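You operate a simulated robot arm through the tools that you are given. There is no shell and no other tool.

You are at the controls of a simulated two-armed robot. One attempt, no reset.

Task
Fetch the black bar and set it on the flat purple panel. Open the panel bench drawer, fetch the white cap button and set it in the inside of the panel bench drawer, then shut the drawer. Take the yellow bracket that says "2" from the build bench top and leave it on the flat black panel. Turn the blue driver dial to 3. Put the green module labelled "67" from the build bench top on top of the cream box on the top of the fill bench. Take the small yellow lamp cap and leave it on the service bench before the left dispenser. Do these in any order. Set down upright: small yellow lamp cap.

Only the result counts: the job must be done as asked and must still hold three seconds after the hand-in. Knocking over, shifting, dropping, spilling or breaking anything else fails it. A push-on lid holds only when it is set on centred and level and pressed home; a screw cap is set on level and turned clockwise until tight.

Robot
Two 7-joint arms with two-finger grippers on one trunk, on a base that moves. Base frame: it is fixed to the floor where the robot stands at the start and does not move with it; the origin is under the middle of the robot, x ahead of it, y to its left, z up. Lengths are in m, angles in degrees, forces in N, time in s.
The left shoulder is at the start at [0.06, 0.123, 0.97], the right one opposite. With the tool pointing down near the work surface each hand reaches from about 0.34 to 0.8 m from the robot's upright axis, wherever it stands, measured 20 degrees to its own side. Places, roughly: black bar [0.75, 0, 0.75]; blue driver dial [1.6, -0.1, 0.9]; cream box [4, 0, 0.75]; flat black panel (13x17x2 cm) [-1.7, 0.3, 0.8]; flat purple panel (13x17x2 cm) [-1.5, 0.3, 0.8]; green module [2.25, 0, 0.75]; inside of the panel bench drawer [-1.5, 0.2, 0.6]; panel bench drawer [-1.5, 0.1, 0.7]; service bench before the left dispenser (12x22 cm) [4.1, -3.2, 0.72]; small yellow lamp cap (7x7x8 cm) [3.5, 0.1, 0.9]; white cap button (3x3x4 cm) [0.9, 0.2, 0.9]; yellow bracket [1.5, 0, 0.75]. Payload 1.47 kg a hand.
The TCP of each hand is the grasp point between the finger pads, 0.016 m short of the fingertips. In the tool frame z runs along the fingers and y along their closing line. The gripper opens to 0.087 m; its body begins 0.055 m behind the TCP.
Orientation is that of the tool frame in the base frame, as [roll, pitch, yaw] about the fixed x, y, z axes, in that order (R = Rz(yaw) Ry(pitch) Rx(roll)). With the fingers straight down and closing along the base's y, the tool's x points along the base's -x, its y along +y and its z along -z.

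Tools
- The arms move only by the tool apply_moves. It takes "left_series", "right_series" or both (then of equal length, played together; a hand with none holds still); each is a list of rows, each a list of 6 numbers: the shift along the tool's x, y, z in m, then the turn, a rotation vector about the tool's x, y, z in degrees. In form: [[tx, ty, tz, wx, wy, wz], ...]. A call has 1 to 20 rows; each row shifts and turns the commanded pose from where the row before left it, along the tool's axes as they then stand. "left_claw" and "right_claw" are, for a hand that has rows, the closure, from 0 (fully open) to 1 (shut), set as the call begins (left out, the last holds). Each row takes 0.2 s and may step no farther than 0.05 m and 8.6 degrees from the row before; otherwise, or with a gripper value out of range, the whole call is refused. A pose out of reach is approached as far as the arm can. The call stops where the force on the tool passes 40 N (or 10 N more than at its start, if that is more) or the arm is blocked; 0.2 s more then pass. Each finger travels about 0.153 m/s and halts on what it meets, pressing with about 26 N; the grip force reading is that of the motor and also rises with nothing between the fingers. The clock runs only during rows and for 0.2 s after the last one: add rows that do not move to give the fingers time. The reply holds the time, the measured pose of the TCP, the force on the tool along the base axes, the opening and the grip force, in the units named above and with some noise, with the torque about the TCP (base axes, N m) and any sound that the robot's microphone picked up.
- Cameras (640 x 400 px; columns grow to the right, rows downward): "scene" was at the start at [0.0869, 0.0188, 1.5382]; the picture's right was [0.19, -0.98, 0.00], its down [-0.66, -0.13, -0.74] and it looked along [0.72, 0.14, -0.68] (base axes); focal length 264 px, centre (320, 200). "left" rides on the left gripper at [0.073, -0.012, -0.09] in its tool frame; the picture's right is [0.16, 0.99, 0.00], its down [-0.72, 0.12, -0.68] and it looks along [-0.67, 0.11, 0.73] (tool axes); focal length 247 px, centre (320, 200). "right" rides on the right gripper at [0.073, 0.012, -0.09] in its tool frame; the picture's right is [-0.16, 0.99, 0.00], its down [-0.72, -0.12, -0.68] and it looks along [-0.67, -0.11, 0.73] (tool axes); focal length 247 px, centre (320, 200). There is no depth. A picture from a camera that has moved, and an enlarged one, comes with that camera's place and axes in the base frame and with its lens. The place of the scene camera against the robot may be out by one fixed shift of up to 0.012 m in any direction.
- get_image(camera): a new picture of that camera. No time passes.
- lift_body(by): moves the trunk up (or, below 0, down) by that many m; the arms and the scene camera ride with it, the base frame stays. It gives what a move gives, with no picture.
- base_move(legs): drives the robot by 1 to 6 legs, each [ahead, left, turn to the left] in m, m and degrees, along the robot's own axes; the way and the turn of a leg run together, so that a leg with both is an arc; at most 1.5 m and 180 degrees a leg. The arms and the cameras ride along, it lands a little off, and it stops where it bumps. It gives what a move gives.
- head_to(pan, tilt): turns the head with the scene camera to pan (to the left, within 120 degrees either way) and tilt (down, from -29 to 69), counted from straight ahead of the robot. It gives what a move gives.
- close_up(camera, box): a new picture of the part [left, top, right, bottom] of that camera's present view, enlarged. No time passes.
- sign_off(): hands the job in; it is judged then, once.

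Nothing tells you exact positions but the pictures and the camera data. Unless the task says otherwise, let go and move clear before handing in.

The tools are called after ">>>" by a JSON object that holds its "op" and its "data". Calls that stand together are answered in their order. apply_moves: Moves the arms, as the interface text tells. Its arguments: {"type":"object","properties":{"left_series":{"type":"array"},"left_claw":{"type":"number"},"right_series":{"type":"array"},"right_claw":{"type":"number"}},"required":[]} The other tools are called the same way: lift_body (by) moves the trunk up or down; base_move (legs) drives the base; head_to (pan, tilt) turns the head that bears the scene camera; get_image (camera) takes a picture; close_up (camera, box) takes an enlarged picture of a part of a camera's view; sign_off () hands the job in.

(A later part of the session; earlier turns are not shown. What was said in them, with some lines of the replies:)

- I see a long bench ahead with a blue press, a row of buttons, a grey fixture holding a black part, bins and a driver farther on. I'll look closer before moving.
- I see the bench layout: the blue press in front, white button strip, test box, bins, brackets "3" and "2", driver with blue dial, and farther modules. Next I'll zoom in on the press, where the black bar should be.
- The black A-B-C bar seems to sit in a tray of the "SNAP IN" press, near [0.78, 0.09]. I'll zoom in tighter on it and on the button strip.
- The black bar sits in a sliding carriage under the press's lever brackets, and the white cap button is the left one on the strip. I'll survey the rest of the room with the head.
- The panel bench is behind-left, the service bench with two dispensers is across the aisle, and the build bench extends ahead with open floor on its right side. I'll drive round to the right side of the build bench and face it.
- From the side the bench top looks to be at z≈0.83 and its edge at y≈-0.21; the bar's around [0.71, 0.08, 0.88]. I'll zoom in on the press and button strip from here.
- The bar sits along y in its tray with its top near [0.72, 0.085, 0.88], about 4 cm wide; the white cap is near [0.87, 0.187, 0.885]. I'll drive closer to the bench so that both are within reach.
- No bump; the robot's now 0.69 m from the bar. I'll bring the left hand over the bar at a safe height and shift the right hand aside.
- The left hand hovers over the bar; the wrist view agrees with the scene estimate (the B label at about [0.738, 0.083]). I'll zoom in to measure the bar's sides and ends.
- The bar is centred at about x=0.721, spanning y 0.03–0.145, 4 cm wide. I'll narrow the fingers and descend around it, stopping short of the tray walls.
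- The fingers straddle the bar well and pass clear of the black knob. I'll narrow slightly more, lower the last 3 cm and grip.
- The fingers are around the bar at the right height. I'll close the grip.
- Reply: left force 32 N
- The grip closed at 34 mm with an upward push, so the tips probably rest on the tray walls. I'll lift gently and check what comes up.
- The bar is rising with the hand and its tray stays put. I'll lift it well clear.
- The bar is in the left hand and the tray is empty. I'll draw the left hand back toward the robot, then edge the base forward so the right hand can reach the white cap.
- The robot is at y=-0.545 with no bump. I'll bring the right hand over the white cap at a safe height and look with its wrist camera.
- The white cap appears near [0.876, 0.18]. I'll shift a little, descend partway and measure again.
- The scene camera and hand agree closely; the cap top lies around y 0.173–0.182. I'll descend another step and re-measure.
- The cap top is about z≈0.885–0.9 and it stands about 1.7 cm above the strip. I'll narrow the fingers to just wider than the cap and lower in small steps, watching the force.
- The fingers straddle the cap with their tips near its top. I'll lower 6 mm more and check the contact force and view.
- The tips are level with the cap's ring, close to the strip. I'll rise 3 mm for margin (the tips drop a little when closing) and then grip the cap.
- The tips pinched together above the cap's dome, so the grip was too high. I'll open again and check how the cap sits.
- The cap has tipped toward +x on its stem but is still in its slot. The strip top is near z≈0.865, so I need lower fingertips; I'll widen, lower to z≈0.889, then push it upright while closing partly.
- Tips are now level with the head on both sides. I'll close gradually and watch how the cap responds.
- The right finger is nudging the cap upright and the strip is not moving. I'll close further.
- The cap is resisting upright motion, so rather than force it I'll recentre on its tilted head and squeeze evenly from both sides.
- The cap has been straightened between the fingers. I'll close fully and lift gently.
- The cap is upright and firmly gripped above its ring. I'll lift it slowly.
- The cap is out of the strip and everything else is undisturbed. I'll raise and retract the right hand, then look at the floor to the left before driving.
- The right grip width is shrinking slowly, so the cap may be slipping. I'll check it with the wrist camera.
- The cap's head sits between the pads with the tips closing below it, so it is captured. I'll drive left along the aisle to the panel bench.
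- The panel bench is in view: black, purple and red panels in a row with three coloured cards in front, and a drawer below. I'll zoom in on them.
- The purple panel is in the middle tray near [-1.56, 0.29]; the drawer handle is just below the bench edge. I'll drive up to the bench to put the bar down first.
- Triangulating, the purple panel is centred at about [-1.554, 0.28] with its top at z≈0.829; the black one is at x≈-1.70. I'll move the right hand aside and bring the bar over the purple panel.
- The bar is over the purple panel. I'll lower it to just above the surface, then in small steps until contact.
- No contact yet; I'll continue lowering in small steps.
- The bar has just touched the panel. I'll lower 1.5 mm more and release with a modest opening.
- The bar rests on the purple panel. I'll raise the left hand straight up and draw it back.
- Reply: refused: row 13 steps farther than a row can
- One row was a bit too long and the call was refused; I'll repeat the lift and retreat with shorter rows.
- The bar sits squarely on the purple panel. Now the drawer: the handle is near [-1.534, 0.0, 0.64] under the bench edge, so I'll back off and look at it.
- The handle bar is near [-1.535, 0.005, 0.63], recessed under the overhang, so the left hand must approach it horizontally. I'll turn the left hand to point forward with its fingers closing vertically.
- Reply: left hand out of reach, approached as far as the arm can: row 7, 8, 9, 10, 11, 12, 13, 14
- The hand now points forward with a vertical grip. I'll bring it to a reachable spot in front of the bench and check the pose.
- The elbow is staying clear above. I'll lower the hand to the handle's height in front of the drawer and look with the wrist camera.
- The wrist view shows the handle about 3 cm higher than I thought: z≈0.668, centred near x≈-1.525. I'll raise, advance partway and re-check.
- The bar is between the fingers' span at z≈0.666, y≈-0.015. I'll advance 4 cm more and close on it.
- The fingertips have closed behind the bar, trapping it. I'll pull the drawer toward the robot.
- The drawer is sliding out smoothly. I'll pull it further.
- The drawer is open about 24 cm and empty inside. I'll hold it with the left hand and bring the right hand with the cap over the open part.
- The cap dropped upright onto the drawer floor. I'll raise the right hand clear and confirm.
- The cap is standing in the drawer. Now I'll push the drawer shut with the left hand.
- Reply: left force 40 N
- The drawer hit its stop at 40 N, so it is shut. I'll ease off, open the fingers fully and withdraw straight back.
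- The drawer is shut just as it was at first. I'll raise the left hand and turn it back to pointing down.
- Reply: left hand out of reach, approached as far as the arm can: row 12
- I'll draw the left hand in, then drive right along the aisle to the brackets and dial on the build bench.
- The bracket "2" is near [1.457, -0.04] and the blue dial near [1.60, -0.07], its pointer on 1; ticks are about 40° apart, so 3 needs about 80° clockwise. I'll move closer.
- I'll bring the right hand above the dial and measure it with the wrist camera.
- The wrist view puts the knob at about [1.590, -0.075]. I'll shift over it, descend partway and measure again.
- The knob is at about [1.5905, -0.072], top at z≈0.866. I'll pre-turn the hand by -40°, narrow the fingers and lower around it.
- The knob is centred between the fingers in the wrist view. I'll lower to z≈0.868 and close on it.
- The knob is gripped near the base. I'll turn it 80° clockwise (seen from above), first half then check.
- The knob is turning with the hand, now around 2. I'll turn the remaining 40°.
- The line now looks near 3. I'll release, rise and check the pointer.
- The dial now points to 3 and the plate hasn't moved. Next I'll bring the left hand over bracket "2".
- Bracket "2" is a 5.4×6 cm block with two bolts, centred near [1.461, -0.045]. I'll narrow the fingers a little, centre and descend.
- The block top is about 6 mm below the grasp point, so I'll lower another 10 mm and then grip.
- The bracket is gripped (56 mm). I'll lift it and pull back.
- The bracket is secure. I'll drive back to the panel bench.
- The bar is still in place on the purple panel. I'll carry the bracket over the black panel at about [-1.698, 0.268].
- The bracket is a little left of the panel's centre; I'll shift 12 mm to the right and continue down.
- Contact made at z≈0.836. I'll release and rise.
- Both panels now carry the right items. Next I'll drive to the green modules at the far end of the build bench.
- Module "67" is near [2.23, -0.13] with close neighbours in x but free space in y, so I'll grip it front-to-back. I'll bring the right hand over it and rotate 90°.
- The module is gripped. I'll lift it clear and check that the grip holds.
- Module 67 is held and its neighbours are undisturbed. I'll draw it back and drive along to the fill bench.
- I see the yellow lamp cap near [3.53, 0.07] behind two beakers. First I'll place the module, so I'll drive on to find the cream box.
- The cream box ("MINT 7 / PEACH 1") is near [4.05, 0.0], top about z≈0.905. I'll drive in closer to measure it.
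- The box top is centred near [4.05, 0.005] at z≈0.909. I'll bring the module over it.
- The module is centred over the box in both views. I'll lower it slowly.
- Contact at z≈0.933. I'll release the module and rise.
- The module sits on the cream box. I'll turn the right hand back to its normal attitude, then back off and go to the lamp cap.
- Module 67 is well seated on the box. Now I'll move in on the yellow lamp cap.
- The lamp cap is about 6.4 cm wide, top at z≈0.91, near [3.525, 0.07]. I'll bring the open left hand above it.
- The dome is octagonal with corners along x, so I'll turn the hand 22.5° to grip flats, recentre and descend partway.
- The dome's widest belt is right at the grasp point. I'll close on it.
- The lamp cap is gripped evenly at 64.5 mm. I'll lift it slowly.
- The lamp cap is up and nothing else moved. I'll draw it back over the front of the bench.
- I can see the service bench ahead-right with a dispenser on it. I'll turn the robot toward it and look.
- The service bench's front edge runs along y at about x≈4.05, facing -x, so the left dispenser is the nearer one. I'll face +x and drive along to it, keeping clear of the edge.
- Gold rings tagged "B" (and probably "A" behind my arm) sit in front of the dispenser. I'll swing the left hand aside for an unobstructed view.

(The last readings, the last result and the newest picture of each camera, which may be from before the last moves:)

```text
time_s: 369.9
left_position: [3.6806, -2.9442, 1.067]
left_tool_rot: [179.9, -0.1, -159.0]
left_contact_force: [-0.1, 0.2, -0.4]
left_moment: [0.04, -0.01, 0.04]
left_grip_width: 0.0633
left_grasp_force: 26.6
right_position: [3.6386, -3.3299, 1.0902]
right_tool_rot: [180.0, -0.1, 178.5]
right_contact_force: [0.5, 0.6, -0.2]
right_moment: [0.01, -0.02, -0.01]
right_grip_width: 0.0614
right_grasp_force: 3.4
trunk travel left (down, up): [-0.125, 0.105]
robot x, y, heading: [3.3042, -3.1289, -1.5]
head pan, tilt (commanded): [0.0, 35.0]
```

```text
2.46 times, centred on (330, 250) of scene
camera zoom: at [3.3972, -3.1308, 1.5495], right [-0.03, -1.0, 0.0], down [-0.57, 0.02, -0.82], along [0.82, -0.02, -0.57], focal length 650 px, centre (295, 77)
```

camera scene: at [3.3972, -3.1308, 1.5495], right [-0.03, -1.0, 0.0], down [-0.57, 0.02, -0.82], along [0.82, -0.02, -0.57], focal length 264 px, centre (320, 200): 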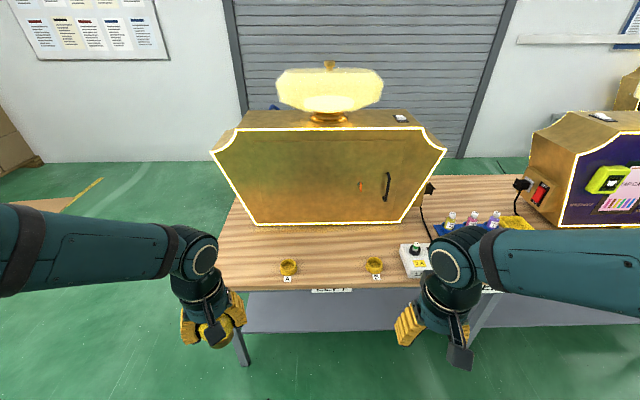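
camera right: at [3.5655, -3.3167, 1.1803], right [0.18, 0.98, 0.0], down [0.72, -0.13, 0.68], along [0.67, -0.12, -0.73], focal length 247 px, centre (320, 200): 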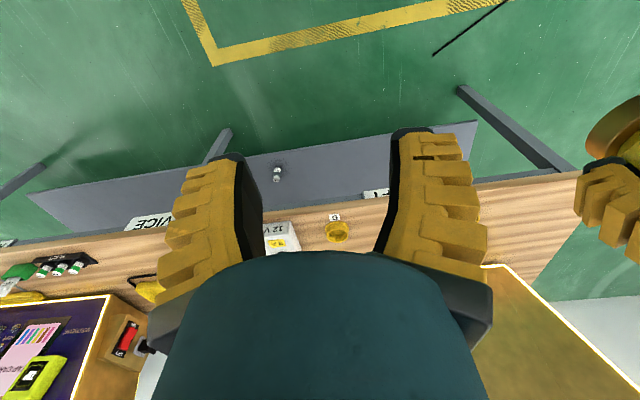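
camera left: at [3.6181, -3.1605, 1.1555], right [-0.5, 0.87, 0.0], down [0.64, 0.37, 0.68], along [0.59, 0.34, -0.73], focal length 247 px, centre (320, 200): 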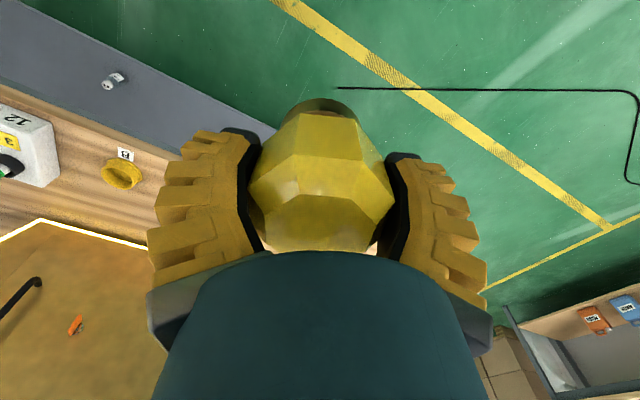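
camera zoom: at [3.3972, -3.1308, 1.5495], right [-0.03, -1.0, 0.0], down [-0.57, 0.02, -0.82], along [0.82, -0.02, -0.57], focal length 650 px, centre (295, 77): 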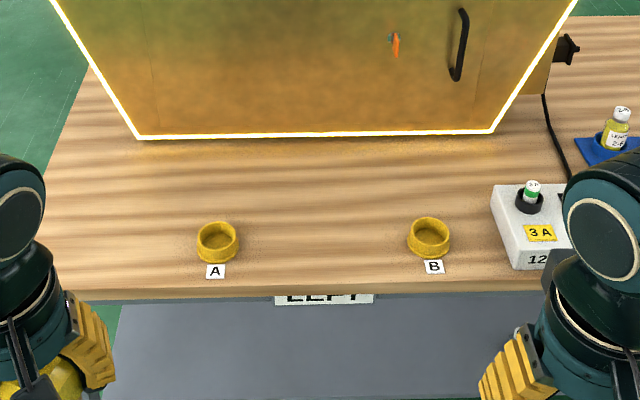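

The target area lies between rings A and B, centred about [4.11, -3.195]. I'll move the right hand aside and drive closer.

>>> {"op": "apply_moves", "data": {"right_series": [[0, -0.045, 0, 0, 0, 0], [0, -0.045, 0, 0, 0, 0], [0, -0.045, 0, 0, 0, 0], [0, 0, 0, 0, 0, 0]]}}

>>> {"op": "base_move", "data": {"legs": [[0.2, 0, 1.5]]}}

>>> {"op": "get_image", "data": {"camera": "scene"}}

>>> {"op": "close_up", "data": {"camera": "scene", "box": [230, 210, 430, 340]}}

```text
time_s: 370.9
left_position: [3.6803, -2.9461, 1.0677]
left_tool_rot: [-180.0, -0.1, -159.2]
left_contact_force: [0.5, 0.7, -1.3]
left_moment: [0.0, -0.01, 0.03]
left_grip_width: 0.0631
left_grasp_force: 26.3
right_position: [3.6346, -3.4642, 1.0915]
right_tool_rot: [-180.0, -0.1, 178.6]
right_contact_force: [0.9, 0.5, 0.2]
right_moment: [-0.02, 0.02, 0.0]
right_grip_width: 0.0613
right_grasp_force: 4.3
trunk travel left (down, up): [-0.125, 0.105]
robot x, y, heading: [3.3006, -3.1325, -1.7]
head pan, tilt (commanded): [0.0, 35.0]
```

```text
time_s: 372.5
left_position: [3.8754, -2.9378, 1.066]
left_tool_rot: [-179.9, 0.0, -157.5]
left_contact_force: [0.0, 0.0, -0.2]
left_moment: [0.01, 0.03, 0.01]
left_grip_width: 0.063
left_grasp_force: 25.9
right_position: [3.8437, -3.4574, 1.0933]
right_tool_rot: [180.0, -0.1, -179.9]
right_contact_force: [-0.1, 0.1, 0.6]
right_moment: [-0.01, 0.07, 0.04]
right_grip_width: 0.0615
right_grasp_force: 2.9
trunk travel left (down, up): [-0.125, 0.105]
robot x, y, heading: [3.5048, -3.1341, -0.3]
head pan, tilt (commanded): [0.0, 35.0]
```

```text
taken
camera scene: at [3.5977, -3.1299, 1.5494], right [0.0, -1.0, 0.0], down [-0.57, 0.0, -0.82], along [0.82, 0.0, -0.57], focal length 264 px, centre (320, 200)
```

scene: 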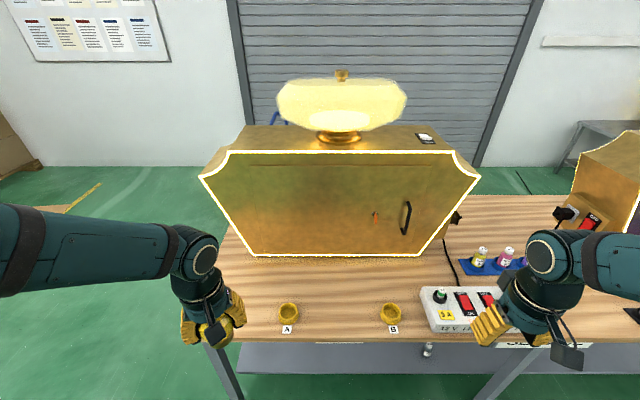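

```text
3.08 times, centred on (330, 275) of scene
camera zoom: at [3.5977, -3.1299, 1.5494], right [0.0, -1.0, 0.0], down [-0.57, 0.0, -0.82], along [0.82, 0.0, -0.57], focal length 813 px, centre (289, -31)
```

zoom: 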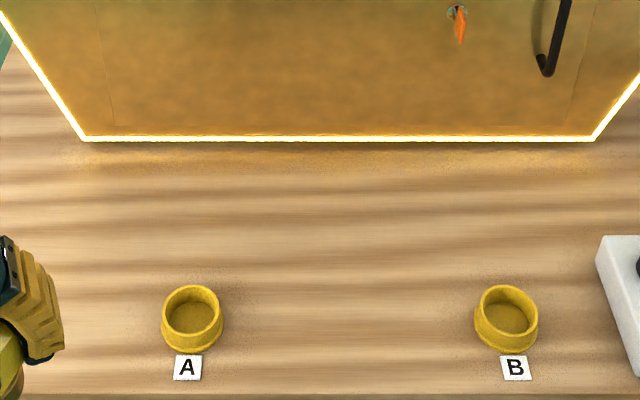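

The bench surface is at z≈0.716. I'll carry the lamp cap over the middle of the area and lower partway.

>>> {"op": "apply_moves", "data": {"left_series": [[-0.01364, -0.04045, 0, 0, 0, 0], [-0.01364, -0.04045, 0, 0, 0, 0], [-0.01364, -0.04045, 0, 0, 0, 0], [-0.01364, -0.04045, 0, 0, 0, 0], [-0.01364, -0.04045, 0, 0, 0, 0], [-0.01364, -0.04045, 0, 0, 0, 0], [-0.01364, -0.04045, 0, 0, 0, 0], [-0.01364, -0.04045, 0, 0, 0, 0], [0, 0, 0.04, 0, 0, 0], [0, 0, 0.04, 0, 0, 0], [0, 0, 0.04, 0, 0, 0], [0, 0, 0.04, 0, 0, 0], [0, 0, 0, 0, 0, 0]]}}

>>> {"op": "get_image", "data": {"camera": "scene"}}

>>> {"op": "get_image", "data": {"camera": "left"}}

>>> {"op": "close_up", "data": {"camera": "scene", "box": [250, 200, 430, 340]}}

```text
time_s: 375.3
left_position: [4.0967, -3.1949, 0.9058]
left_tool_rot: [-179.9, -0.1, -157.5]
left_contact_force: [-0.6, 0.4, -0.5]
left_moment: [-0.03, 0.0, -0.02]
left_grip_width: 0.063
left_grasp_force: 26.2
right_position: [3.8425, -3.4579, 1.0927]
right_tool_rot: [179.9, 0.1, -179.9]
right_contact_force: [-0.4, 0.3, 0.0]
right_moment: [-0.02, -0.02, -0.01]
right_grip_width: 0.0615
right_grasp_force: 3.9
trunk travel left (down, up): [-0.125, 0.105]
robot x, y, heading: [3.5042, -3.1323, -0.1]
head pan, tilt (commanded): [0.0, 35.0]
```

```text
taken
camera scene: at [3.5961, -3.1298, 1.5495], right [0.0, -1.0, 0.0], down [-0.57, 0.0, -0.82], along [0.82, 0.0, -0.57], focal length 264 px, centre (320, 200)
```

scene: 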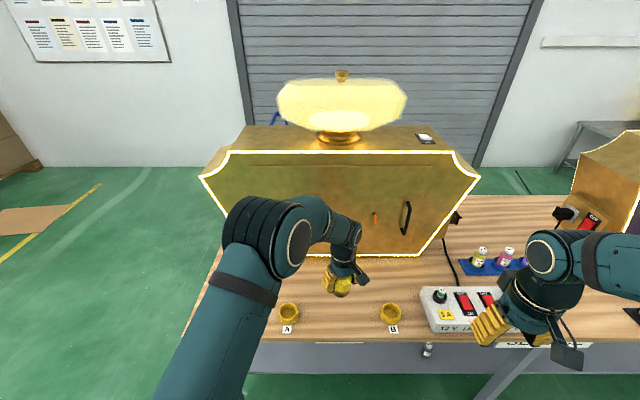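

```text
taken
camera left: at [4.0351, -3.2342, 0.9951], right [-0.52, 0.85, 0.0], down [0.62, 0.38, 0.68], along [0.58, 0.36, -0.73], focal length 247 px, centre (320, 200)
```

left: 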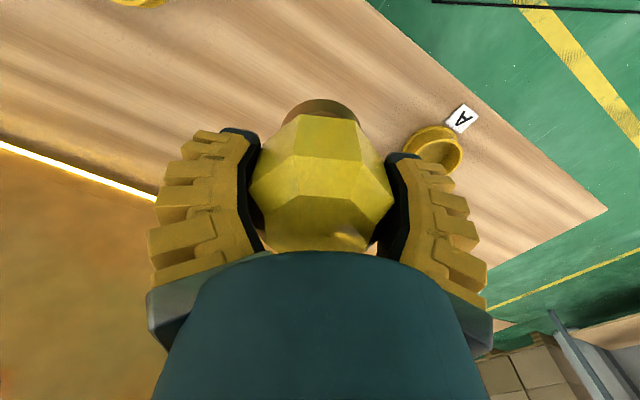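

```text
2.86 times, centred on (340, 270) of scene
camera zoom: at [3.5961, -3.1298, 1.5495], right [0.0, -1.0, 0.0], down [-0.57, 0.0, -0.82], along [0.82, 0.0, -0.57], focal length 755 px, centre (263, 0)
```

zoom: 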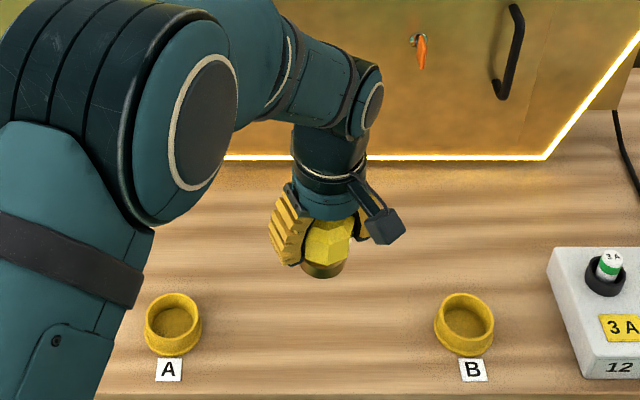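

The lamp cap hangs upright midway between A and B. I'll lower it to just above the bench.

>>> {"op": "apply_moves", "data": {"left_series": [[0, 0, 0.035, 0, 0, 0], [0, 0, 0.035, 0, 0, 0], [0, 0, 0.03, 0, 0, 0], [0, 0, 0.01, 0, 0, 0], [0, 0, 0, 0, 0, 0]]}}

>>> {"op": "close_up", "data": {"camera": "scene", "box": [280, 230, 400, 330]}}

>>> {"op": "get_image", "data": {"camera": "left"}}

```text
time_s: 376.5
left_position: [4.0985, -3.1938, 0.7972]
left_tool_rot: [-180.0, 0.1, -157.4]
left_contact_force: [-0.6, 0.7, -0.6]
left_moment: [-0.03, 0.02, 0.03]
left_grip_width: 0.0631
left_grasp_force: 25.6
right_position: [3.8431, -3.4577, 1.092]
right_tool_rot: [180.0, -0.1, -180.0]
right_contact_force: [0.5, -0.1, 0.6]
right_moment: [0.0, 0.01, -0.03]
right_grip_width: 0.0613
right_grasp_force: 3.0
trunk travel left (down, up): [-0.125, 0.105]
robot x, y, heading: [3.5038, -3.1309, -0.1]
head pan, tilt (commanded): [0.0, 35.0]
```

```text
4.00 times, centred on (340, 280) of scene
camera zoom: at [3.5965, -3.13, 1.5495], right [0.0, -1.0, 0.0], down [-0.57, 0.0, -0.82], along [0.82, 0.0, -0.57], focal length 1056 px, centre (240, -120)
```

zoom: 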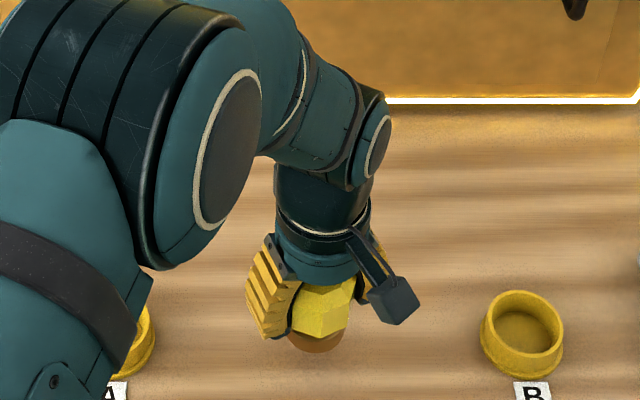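

```text
taken
camera left: at [4.0362, -3.2325, 0.8854], right [-0.52, 0.85, 0.0], down [0.62, 0.38, 0.68], along [0.58, 0.36, -0.73], focal length 247 px, centre (320, 200)
```

left: 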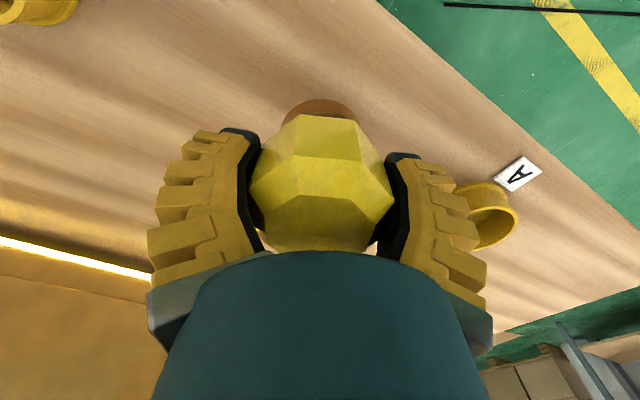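

>>> {"op": "apply_moves", "data": {"left_series": [[0, 0, 0.007, 0, 0, 0], [0, 0, 0.007, 0, 0, 0], [0, 0, 0, 0, 0, 0]]}}

>>> {"op": "apply_moves", "data": {"left_series": [[0, 0, 0.004, 0, 0, 0], [0, 0, 0, 0, 0, 0]]}}

>>> {"op": "apply_moves", "data": {"left_series": [[0, 0, 0.004, 0, 0, 0], [0, 0, 0, 0, 0, 0]]}}

>>> {"op": "close_up", "data": {"camera": "scene", "box": [280, 230, 400, 330]}}

```text
time_s: 377.3
left_position: [4.0988, -3.1932, 0.7835]
left_tool_rot: [-180.0, 0.1, -157.5]
left_contact_force: [-0.3, 0.1, -0.3]
left_moment: [0.0, 0.01, 0.02]
left_grip_width: 0.0629
left_grasp_force: 26.1
right_position: [3.8431, -3.4572, 1.0929]
right_tool_rot: [179.9, -0.1, -179.8]
right_contact_force: [-1.6, -0.6, -0.6]
right_moment: [-0.05, -0.01, 0.01]
right_grip_width: 0.0616
right_grasp_force: 3.7
trunk travel left (down, up): [-0.125, 0.105]
robot x, y, heading: [3.5041, -3.1333, 0.2]
head pan, tilt (commanded): [0.0, 35.0]
```

```text
time_s: 377.9
left_position: [4.098, -3.1951, 0.7778]
left_tool_rot: [-180.0, 0.0, -157.5]
left_contact_force: [0.9, 1.2, -1.5]
left_moment: [0.0, 0.03, 0.0]
left_grip_width: 0.0631
left_grasp_force: 26.1
right_position: [3.843, -3.4578, 1.0918]
right_tool_rot: [180.0, 0.0, -179.9]
right_contact_force: [-0.2, -0.2, -0.4]
right_moment: [-0.02, -0.01, 0.01]
right_grip_width: 0.0615
right_grasp_force: 3.4
trunk travel left (down, up): [-0.125, 0.105]
robot x, y, heading: [3.5029, -3.1319, 0.1]
head pan, tilt (commanded): [0.0, 35.0]
```

```text
time_s: 378.5
left_position: [4.0975, -3.1937, 0.775]
left_tool_rot: [-180.0, -0.1, -157.5]
left_contact_force: [-1.0, -0.2, -1.8]
left_moment: [0.02, 0.01, -0.02]
left_grip_width: 0.0629
left_grasp_force: 25.9
right_position: [3.8421, -3.4572, 1.0911]
right_tool_rot: [-179.9, 0.1, -179.9]
right_contact_force: [-0.2, -0.4, 1.1]
right_moment: [0.0, -0.02, 0.01]
right_grip_width: 0.0613
right_grasp_force: 3.1
trunk travel left (down, up): [-0.125, 0.105]
robot x, y, heading: [3.4995, -3.1361, -0.0]
head pan, tilt (commanded): [0.0, 35.0]
```

```text
4.00 times, centred on (340, 280) of scene
camera zoom: at [3.5964, -3.13, 1.5495], right [0.0, -1.0, 0.0], down [-0.57, 0.0, -0.82], along [0.82, 0.0, -0.57], focal length 1056 px, centre (240, -120)
```

zoom: 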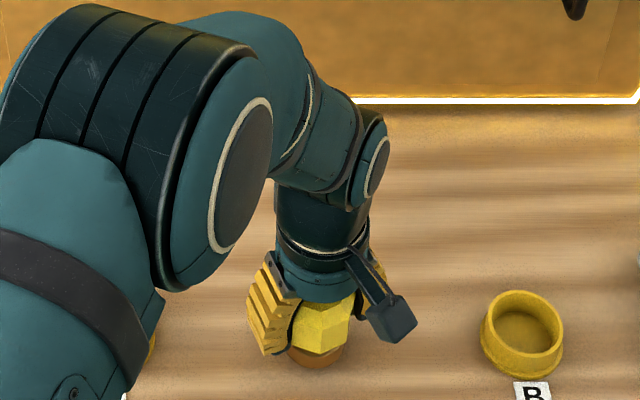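

>>> {"op": "apply_moves", "data": {"left_series": [[0, 0, 0.003, 0, 0, 0], [0, 0, 0, 0, 0, 0]]}}

>>> {"op": "apply_moves", "data": {"left_series": [[0, 0, 0.003, 0, 0, 0], [0, 0, 0, 0, 0, 0]]}}

>>> {"op": "apply_moves", "data": {"left_series": [[0, 0, 0.003, 0, 0, 0], [0, 0, 0, 0, 0, 0]]}}

```text
time_s: 379.1
left_position: [4.0988, -3.1941, 0.7708]
left_tool_rot: [180.0, -0.1, -157.5]
left_contact_force: [0.6, 0.4, -0.3]
left_moment: [0.02, -0.01, 0.01]
left_grip_width: 0.0629
left_grasp_force: 26.0
right_position: [3.8437, -3.4576, 1.0933]
right_tool_rot: [-180.0, -0.1, -179.8]
right_contact_force: [0.1, 0.1, 0.4]
right_moment: [0.0, 0.01, 0.0]
right_grip_width: 0.0614
right_grasp_force: 3.8
trunk travel left (down, up): [-0.125, 0.105]
robot x, y, heading: [3.5004, -3.1342, 0.0]
head pan, tilt (commanded): [0.0, 35.0]
```

```text
time_s: 379.7
left_position: [4.0987, -3.1939, 0.7679]
left_tool_rot: [-180.0, 0.0, -157.5]
left_contact_force: [0.3, 0.0, -1.1]
left_moment: [0.01, 0.01, 0.0]
left_grip_width: 0.0628
left_grasp_force: 25.5
right_position: [3.8422, -3.4579, 1.0929]
right_tool_rot: [180.0, 0.0, -179.9]
right_contact_force: [-0.2, -0.7, 0.3]
right_moment: [0.02, 0.01, 0.0]
right_grip_width: 0.0614
right_grasp_force: 3.8
trunk travel left (down, up): [-0.125, 0.105]
robot x, y, heading: [3.5048, -3.1347, 0.1]
head pan, tilt (commanded): [0.0, 35.0]
```

```text
time_s: 380.3
left_position: [4.0993, -3.1943, 0.7655]
left_tool_rot: [180.0, 0.0, -157.6]
left_contact_force: [-0.9, -0.2, -1.1]
left_moment: [0.0, 0.01, 0.01]
left_grip_width: 0.0628
left_grasp_force: 26.0
right_position: [3.843, -3.4573, 1.0924]
right_tool_rot: [180.0, -0.1, -179.9]
right_contact_force: [0.0, -0.4, -0.5]
right_moment: [0.01, 0.0, -0.01]
right_grip_width: 0.0615
right_grasp_force: 4.1
trunk travel left (down, up): [-0.125, 0.105]
robot x, y, heading: [3.5012, -3.1376, 0.1]
head pan, tilt (commanded): [0.0, 35.0]
```

>>> {"op": "apply_moves", "data": {"left_series": [[0, 0, 0.003, 0, 0, 0], [0, 0, 0, 0, 0, 0]]}}

>>> {"op": "apply_moves", "data": {"left_series": [[0, 0, 0.003, 0, 0, 0], [0, 0, 0, 0, 0, 0]]}}

>>> {"op": "close_up", "data": {"camera": "scene", "box": [310, 260, 370, 320]}}

```text
time_s: 380.9
left_position: [4.0984, -3.1966, 0.7637]
left_tool_rot: [-180.0, 0.0, -157.4]
left_contact_force: [-0.3, 1.3, 6.3]
left_moment: [-0.08, -0.09, -0.04]
left_grip_width: 0.0632
left_grasp_force: 25.7
right_position: [3.8421, -3.4562, 1.0914]
right_tool_rot: [180.0, 0.0, -180.0]
right_contact_force: [0.5, -0.3, 0.5]
right_moment: [-0.02, 0.0, 0.02]
right_grip_width: 0.0612
right_grasp_force: 3.9
trunk travel left (down, up): [-0.125, 0.105]
robot x, y, heading: [3.5033, -3.1346, 0.1]
head pan, tilt (commanded): [0.0, 35.0]
```

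```text
time_s: 381.5
left_position: [4.0982, -3.1953, 0.7617]
left_tool_rot: [-179.9, 0.2, -157.5]
left_contact_force: [-1.7, 4.5, 25.7]
left_moment: [0.14, -0.09, 0.01]
left_grip_width: 0.0631
left_grasp_force: 26.1
right_position: [3.8408, -3.457, 1.0921]
right_tool_rot: [180.0, 0.1, -179.9]
right_contact_force: [-0.1, -0.5, -0.1]
right_moment: [-0.01, -0.01, -0.01]
right_grip_width: 0.0614
right_grasp_force: 3.2
trunk travel left (down, up): [-0.125, 0.105]
robot x, y, heading: [3.5039, -3.1362, -0.0]
head pan, tilt (commanded): [0.0, 35.0]
```

```text
6.67 times, centred on (340, 290) of scene
camera zoom: at [3.5938, -3.1292, 1.5498], right [0.0, -1.0, 0.0], down [-0.57, 0.0, -0.82], along [0.82, 0.0, -0.57], focal length 1761 px, centre (187, -400)
```

zoom: 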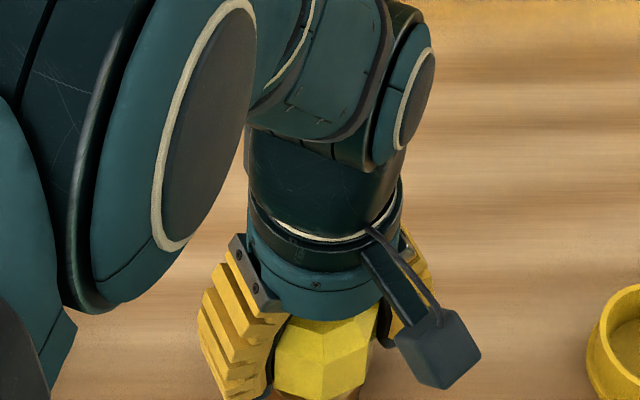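

The lamp cap is down on the bench and pressed at 26 N. I'll ease off 2 mm, release and check that it stands.

>>> {"op": "apply_moves", "data": {"left_series": [[0, 0, -0.002, 0, 0, 0], [0, 0, 0, 0, 0, 0]]}}

>>> {"op": "apply_moves", "data": {"left_series": [[0, 0, 0, 0, 0, 0], [0, 0, 0, 0, 0, 0], [0, 0, 0, 0, 0, 0]], "left_claw": 0.0}}

>>> {"op": "get_image", "data": {"camera": "left"}}

```text
time_s: 382.1
left_position: [4.0988, -3.1952, 0.7626]
left_tool_rot: [180.0, 0.1, -157.5]
left_contact_force: [4.3, 2.5, 14.4]
left_moment: [0.11, -0.51, 0.04]
left_grip_width: 0.0629
left_grasp_force: 26.0
right_position: [3.843, -3.4572, 1.0933]
right_tool_rot: [-180.0, 0.0, -180.0]
right_contact_force: [0.3, 0.5, -1.2]
right_moment: [-0.01, -0.02, 0.02]
right_grip_width: 0.0613
right_grasp_force: 3.2
trunk travel left (down, up): [-0.125, 0.105]
robot x, y, heading: [3.5011, -3.1333, 0.1]
head pan, tilt (commanded): [0.0, 35.0]
```

```text
time_s: 382.9
left_position: [4.0985, -3.1944, 0.7617]
left_tool_rot: [-180.0, -0.1, -157.6]
left_contact_force: [0.4, 0.7, 0.3]
left_moment: [-0.02, 0.01, 0.0]
left_grip_width: 0.0871
left_grasp_force: 0.0
right_position: [3.8429, -3.457, 1.0929]
right_tool_rot: [-179.9, 0.0, -179.9]
right_contact_force: [-0.2, 0.7, -1.1]
right_moment: [-0.02, 0.02, 0.01]
right_grip_width: 0.0612
right_grasp_force: 3.2
trunk travel left (down, up): [-0.125, 0.105]
robot x, y, heading: [3.5051, -3.1344, 0.1]
head pan, tilt (commanded): [0.0, 35.0]
```

```text
taken
camera left: at [4.0362, -3.2337, 0.8503], right [-0.52, 0.85, 0.0], down [0.63, 0.38, 0.68], along [0.58, 0.36, -0.73], focal length 247 px, centre (320, 200)
```

left: 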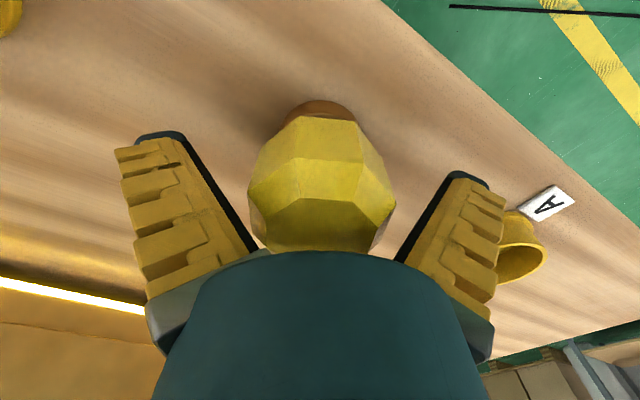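

The lamp cap stands on its own between the open fingers. I'll lift the hand straight up and back away.

>>> {"op": "apply_moves", "data": {"left_series": [[0, 0, -0.01, 0, 0, 0], [0, 0, -0.02, 0, 0, 0], [0, 0, -0.03, 0, 0, 0], [0, 0, -0.04, 0, 0, 0], [0, 0, -0.045, 0, 0, 0], [0, 0, -0.045, 0, 0, 0], [0, 0, -0.045, 0, 0, 0], [0, 0, -0.045, 0, 0, 0], [0.0161, 0.042, 0, 0, 0, 0], [0.04, 0.02, 0, 0, 0, 0], [0.04, 0.02, 0, 0, 0, 0], [0.04, 0.02, 0, 0, 0, 0], [0.04, 0.02, 0, 0, 0, 0], [0, 0, 0, 0, 0, 0]]}}

>>> {"op": "get_image", "data": {"camera": "scene"}}

>>> {"op": "close_up", "data": {"camera": "scene", "box": [250, 220, 430, 340]}}

```text
time_s: 385.9
left_position: [3.8897, -3.1518, 1.0408]
left_tool_rot: [180.0, -0.1, -157.4]
left_contact_force: [-0.4, 0.2, 0.0]
left_moment: [0.01, 0.0, 0.03]
left_grip_width: 0.0871
left_grasp_force: 0.1
right_position: [3.8436, -3.4588, 1.0915]
right_tool_rot: [180.0, 0.0, -179.9]
right_contact_force: [0.4, 1.0, -0.2]
right_moment: [-0.04, 0.0, 0.03]
right_grip_width: 0.0613
right_grasp_force: 3.6
trunk travel left (down, up): [-0.125, 0.105]
robot x, y, heading: [3.5016, -3.1333, 0.1]
head pan, tilt (commanded): [0.0, 35.0]
```

```text
taken
camera scene: at [3.5972, -3.1302, 1.5494], right [0.0, -1.0, 0.0], down [-0.57, 0.0, -0.82], along [0.82, 0.0, -0.57], focal length 264 px, centre (320, 200)
```

scene: 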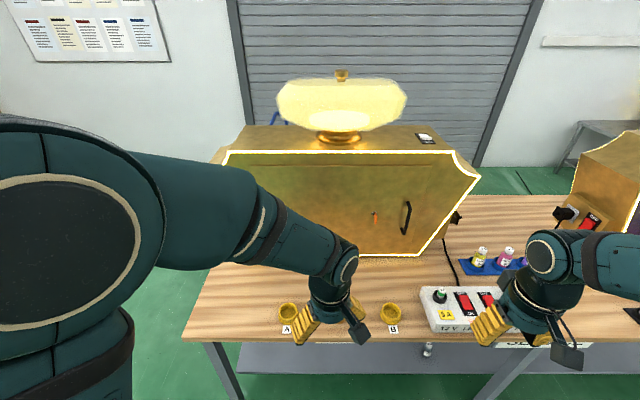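

```text
3.33 times, centred on (340, 280) of scene
camera zoom: at [3.5972, -3.1302, 1.5494], right [0.0, -1.0, 0.0], down [-0.57, 0.0, -0.82], along [0.82, 0.0, -0.57], focal length 880 px, centre (253, -67)
```

zoom: 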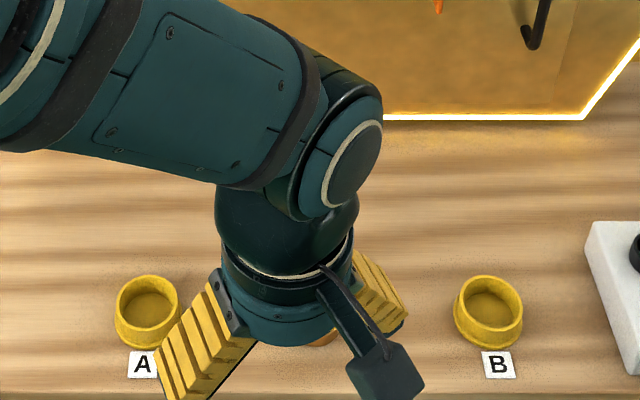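

>>> {"op": "apply_moves", "data": {"left_series": [[-0.0161, 0.042, 0, 0, 0, 0], [-0.0161, 0.042, 0, 0, 0, 0], [-0.0161, 0.042, 0, 0, 0, 0], [-0.0161, 0.042, 0, 0, 0, 0], [-0.0161, 0.042, 0, 0, 0, 0], [0, 0, 0, 0, 0, 0]]}}

>>> {"op": "base_move", "data": {"legs": [[-0.25, 0, 0]]}}

>>> {"op": "get_image", "data": {"camera": "scene"}}

>>> {"op": "close_up", "data": {"camera": "scene", "box": [250, 200, 430, 300]}}

```text
time_s: 387.3
left_position: [3.8814, -2.9237, 1.0413]
left_tool_rot: [179.9, 0.0, -157.5]
left_contact_force: [0.4, -0.2, -0.5]
left_moment: [0.02, -0.05, -0.02]
left_grip_width: 0.0868
left_grasp_force: 0.0
right_position: [3.8435, -3.4582, 1.0914]
right_tool_rot: [179.9, -0.1, 179.9]
right_contact_force: [0.2, 1.2, 0.0]
right_moment: [0.02, -0.02, -0.05]
right_grip_width: 0.0611
right_grasp_force: 3.3
trunk travel left (down, up): [-0.125, 0.105]
robot x, y, heading: [3.5027, -3.1338, -0.0]
head pan, tilt (commanded): [0.0, 35.0]
```

```text
time_s: 389.1
left_position: [3.6322, -2.9235, 1.043]
left_tool_rot: [-180.0, 0.1, -157.2]
left_contact_force: [-0.8, -0.5, 1.0]
left_moment: [0.01, -0.02, -0.01]
left_grip_width: 0.087
left_grasp_force: 0.1
right_position: [3.5954, -3.4562, 1.0919]
right_tool_rot: [-180.0, 0.1, -179.7]
right_contact_force: [-0.7, 0.0, -0.3]
right_moment: [-0.01, -0.01, 0.03]
right_grip_width: 0.0614
right_grasp_force: 3.2
trunk travel left (down, up): [-0.125, 0.105]
robot x, y, heading: [3.2562, -3.1361, -0.1]
head pan, tilt (commanded): [0.0, 35.0]
```

```text
taken
camera scene: at [3.3463, -3.1302, 1.5496], right [0.0, -1.0, 0.0], down [-0.57, 0.0, -0.82], along [0.82, 0.0, -0.57], focal length 264 px, centre (320, 200)
```

scene: 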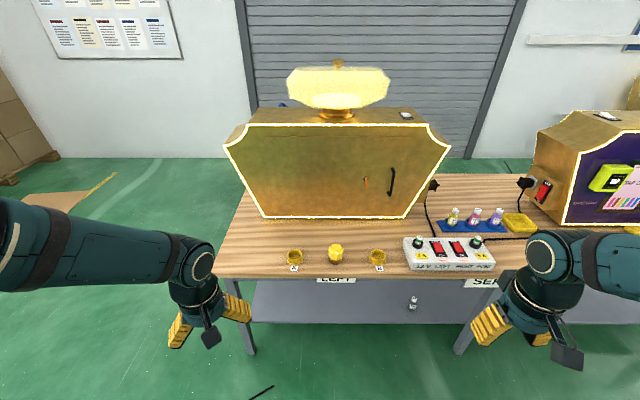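

```text
3.56 times, centred on (340, 250) of scene
camera zoom: at [3.3463, -3.1302, 1.5496], right [0.0, -1.0, 0.0], down [-0.57, 0.0, -0.82], along [0.82, 0.0, -0.57], focal length 939 px, centre (249, 22)
```

zoom: 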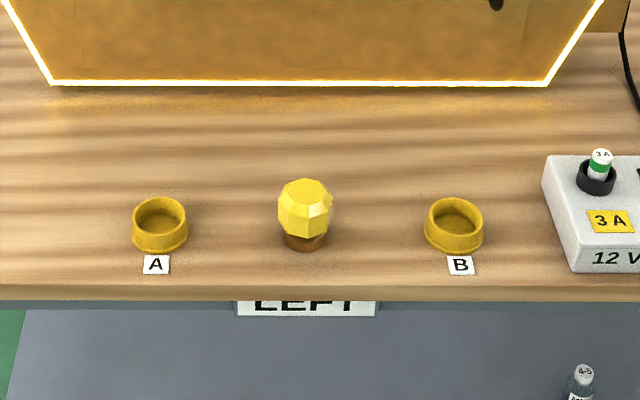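

The lamp cap stands upright midway between A and B before the left dispenser. The bar is on the purple panel, the bracket on the black one, the cap in the shut drawer, the dial on 3 and module 67 on the cream box. Both hands are empty and clear, so I'm handing in.

>>> {"op": "sign_off", "data": {}}

```text
The job is handed in.
```

I can see the lamp cap standing upright on the service bench between rings A and B. I've handed in, with both hands empty and clear. No result came back beyond confirmation that it was received.

- **Black bar:** it lies on the flat purple panel.
- **White cap button:** it is inside the panel bench drawer. I pushed the drawer shut until it hit its stop.
- **Yellow bracket "2":** it sits near the middle of the flat black panel.
- **Blue driver dial:** it points to 3, and its plate did not move.
- **Green module "67":** it rests on top of the cream box on the fill bench.
- **Small yellow lamp cap:** it is at about [4.10, -3.195]. I took the target area to be centred between the two rings, from the rough position given.

Picking up the white cap took two tries. The first grip slipped off and tipped it in its slot, but the strip and the other buttons stayed put. I let it go a few centimetres above the drawer floor, and it landed standing.

I checked each item with the cameras after letting go of it. I didn't go back to look again before handing in.
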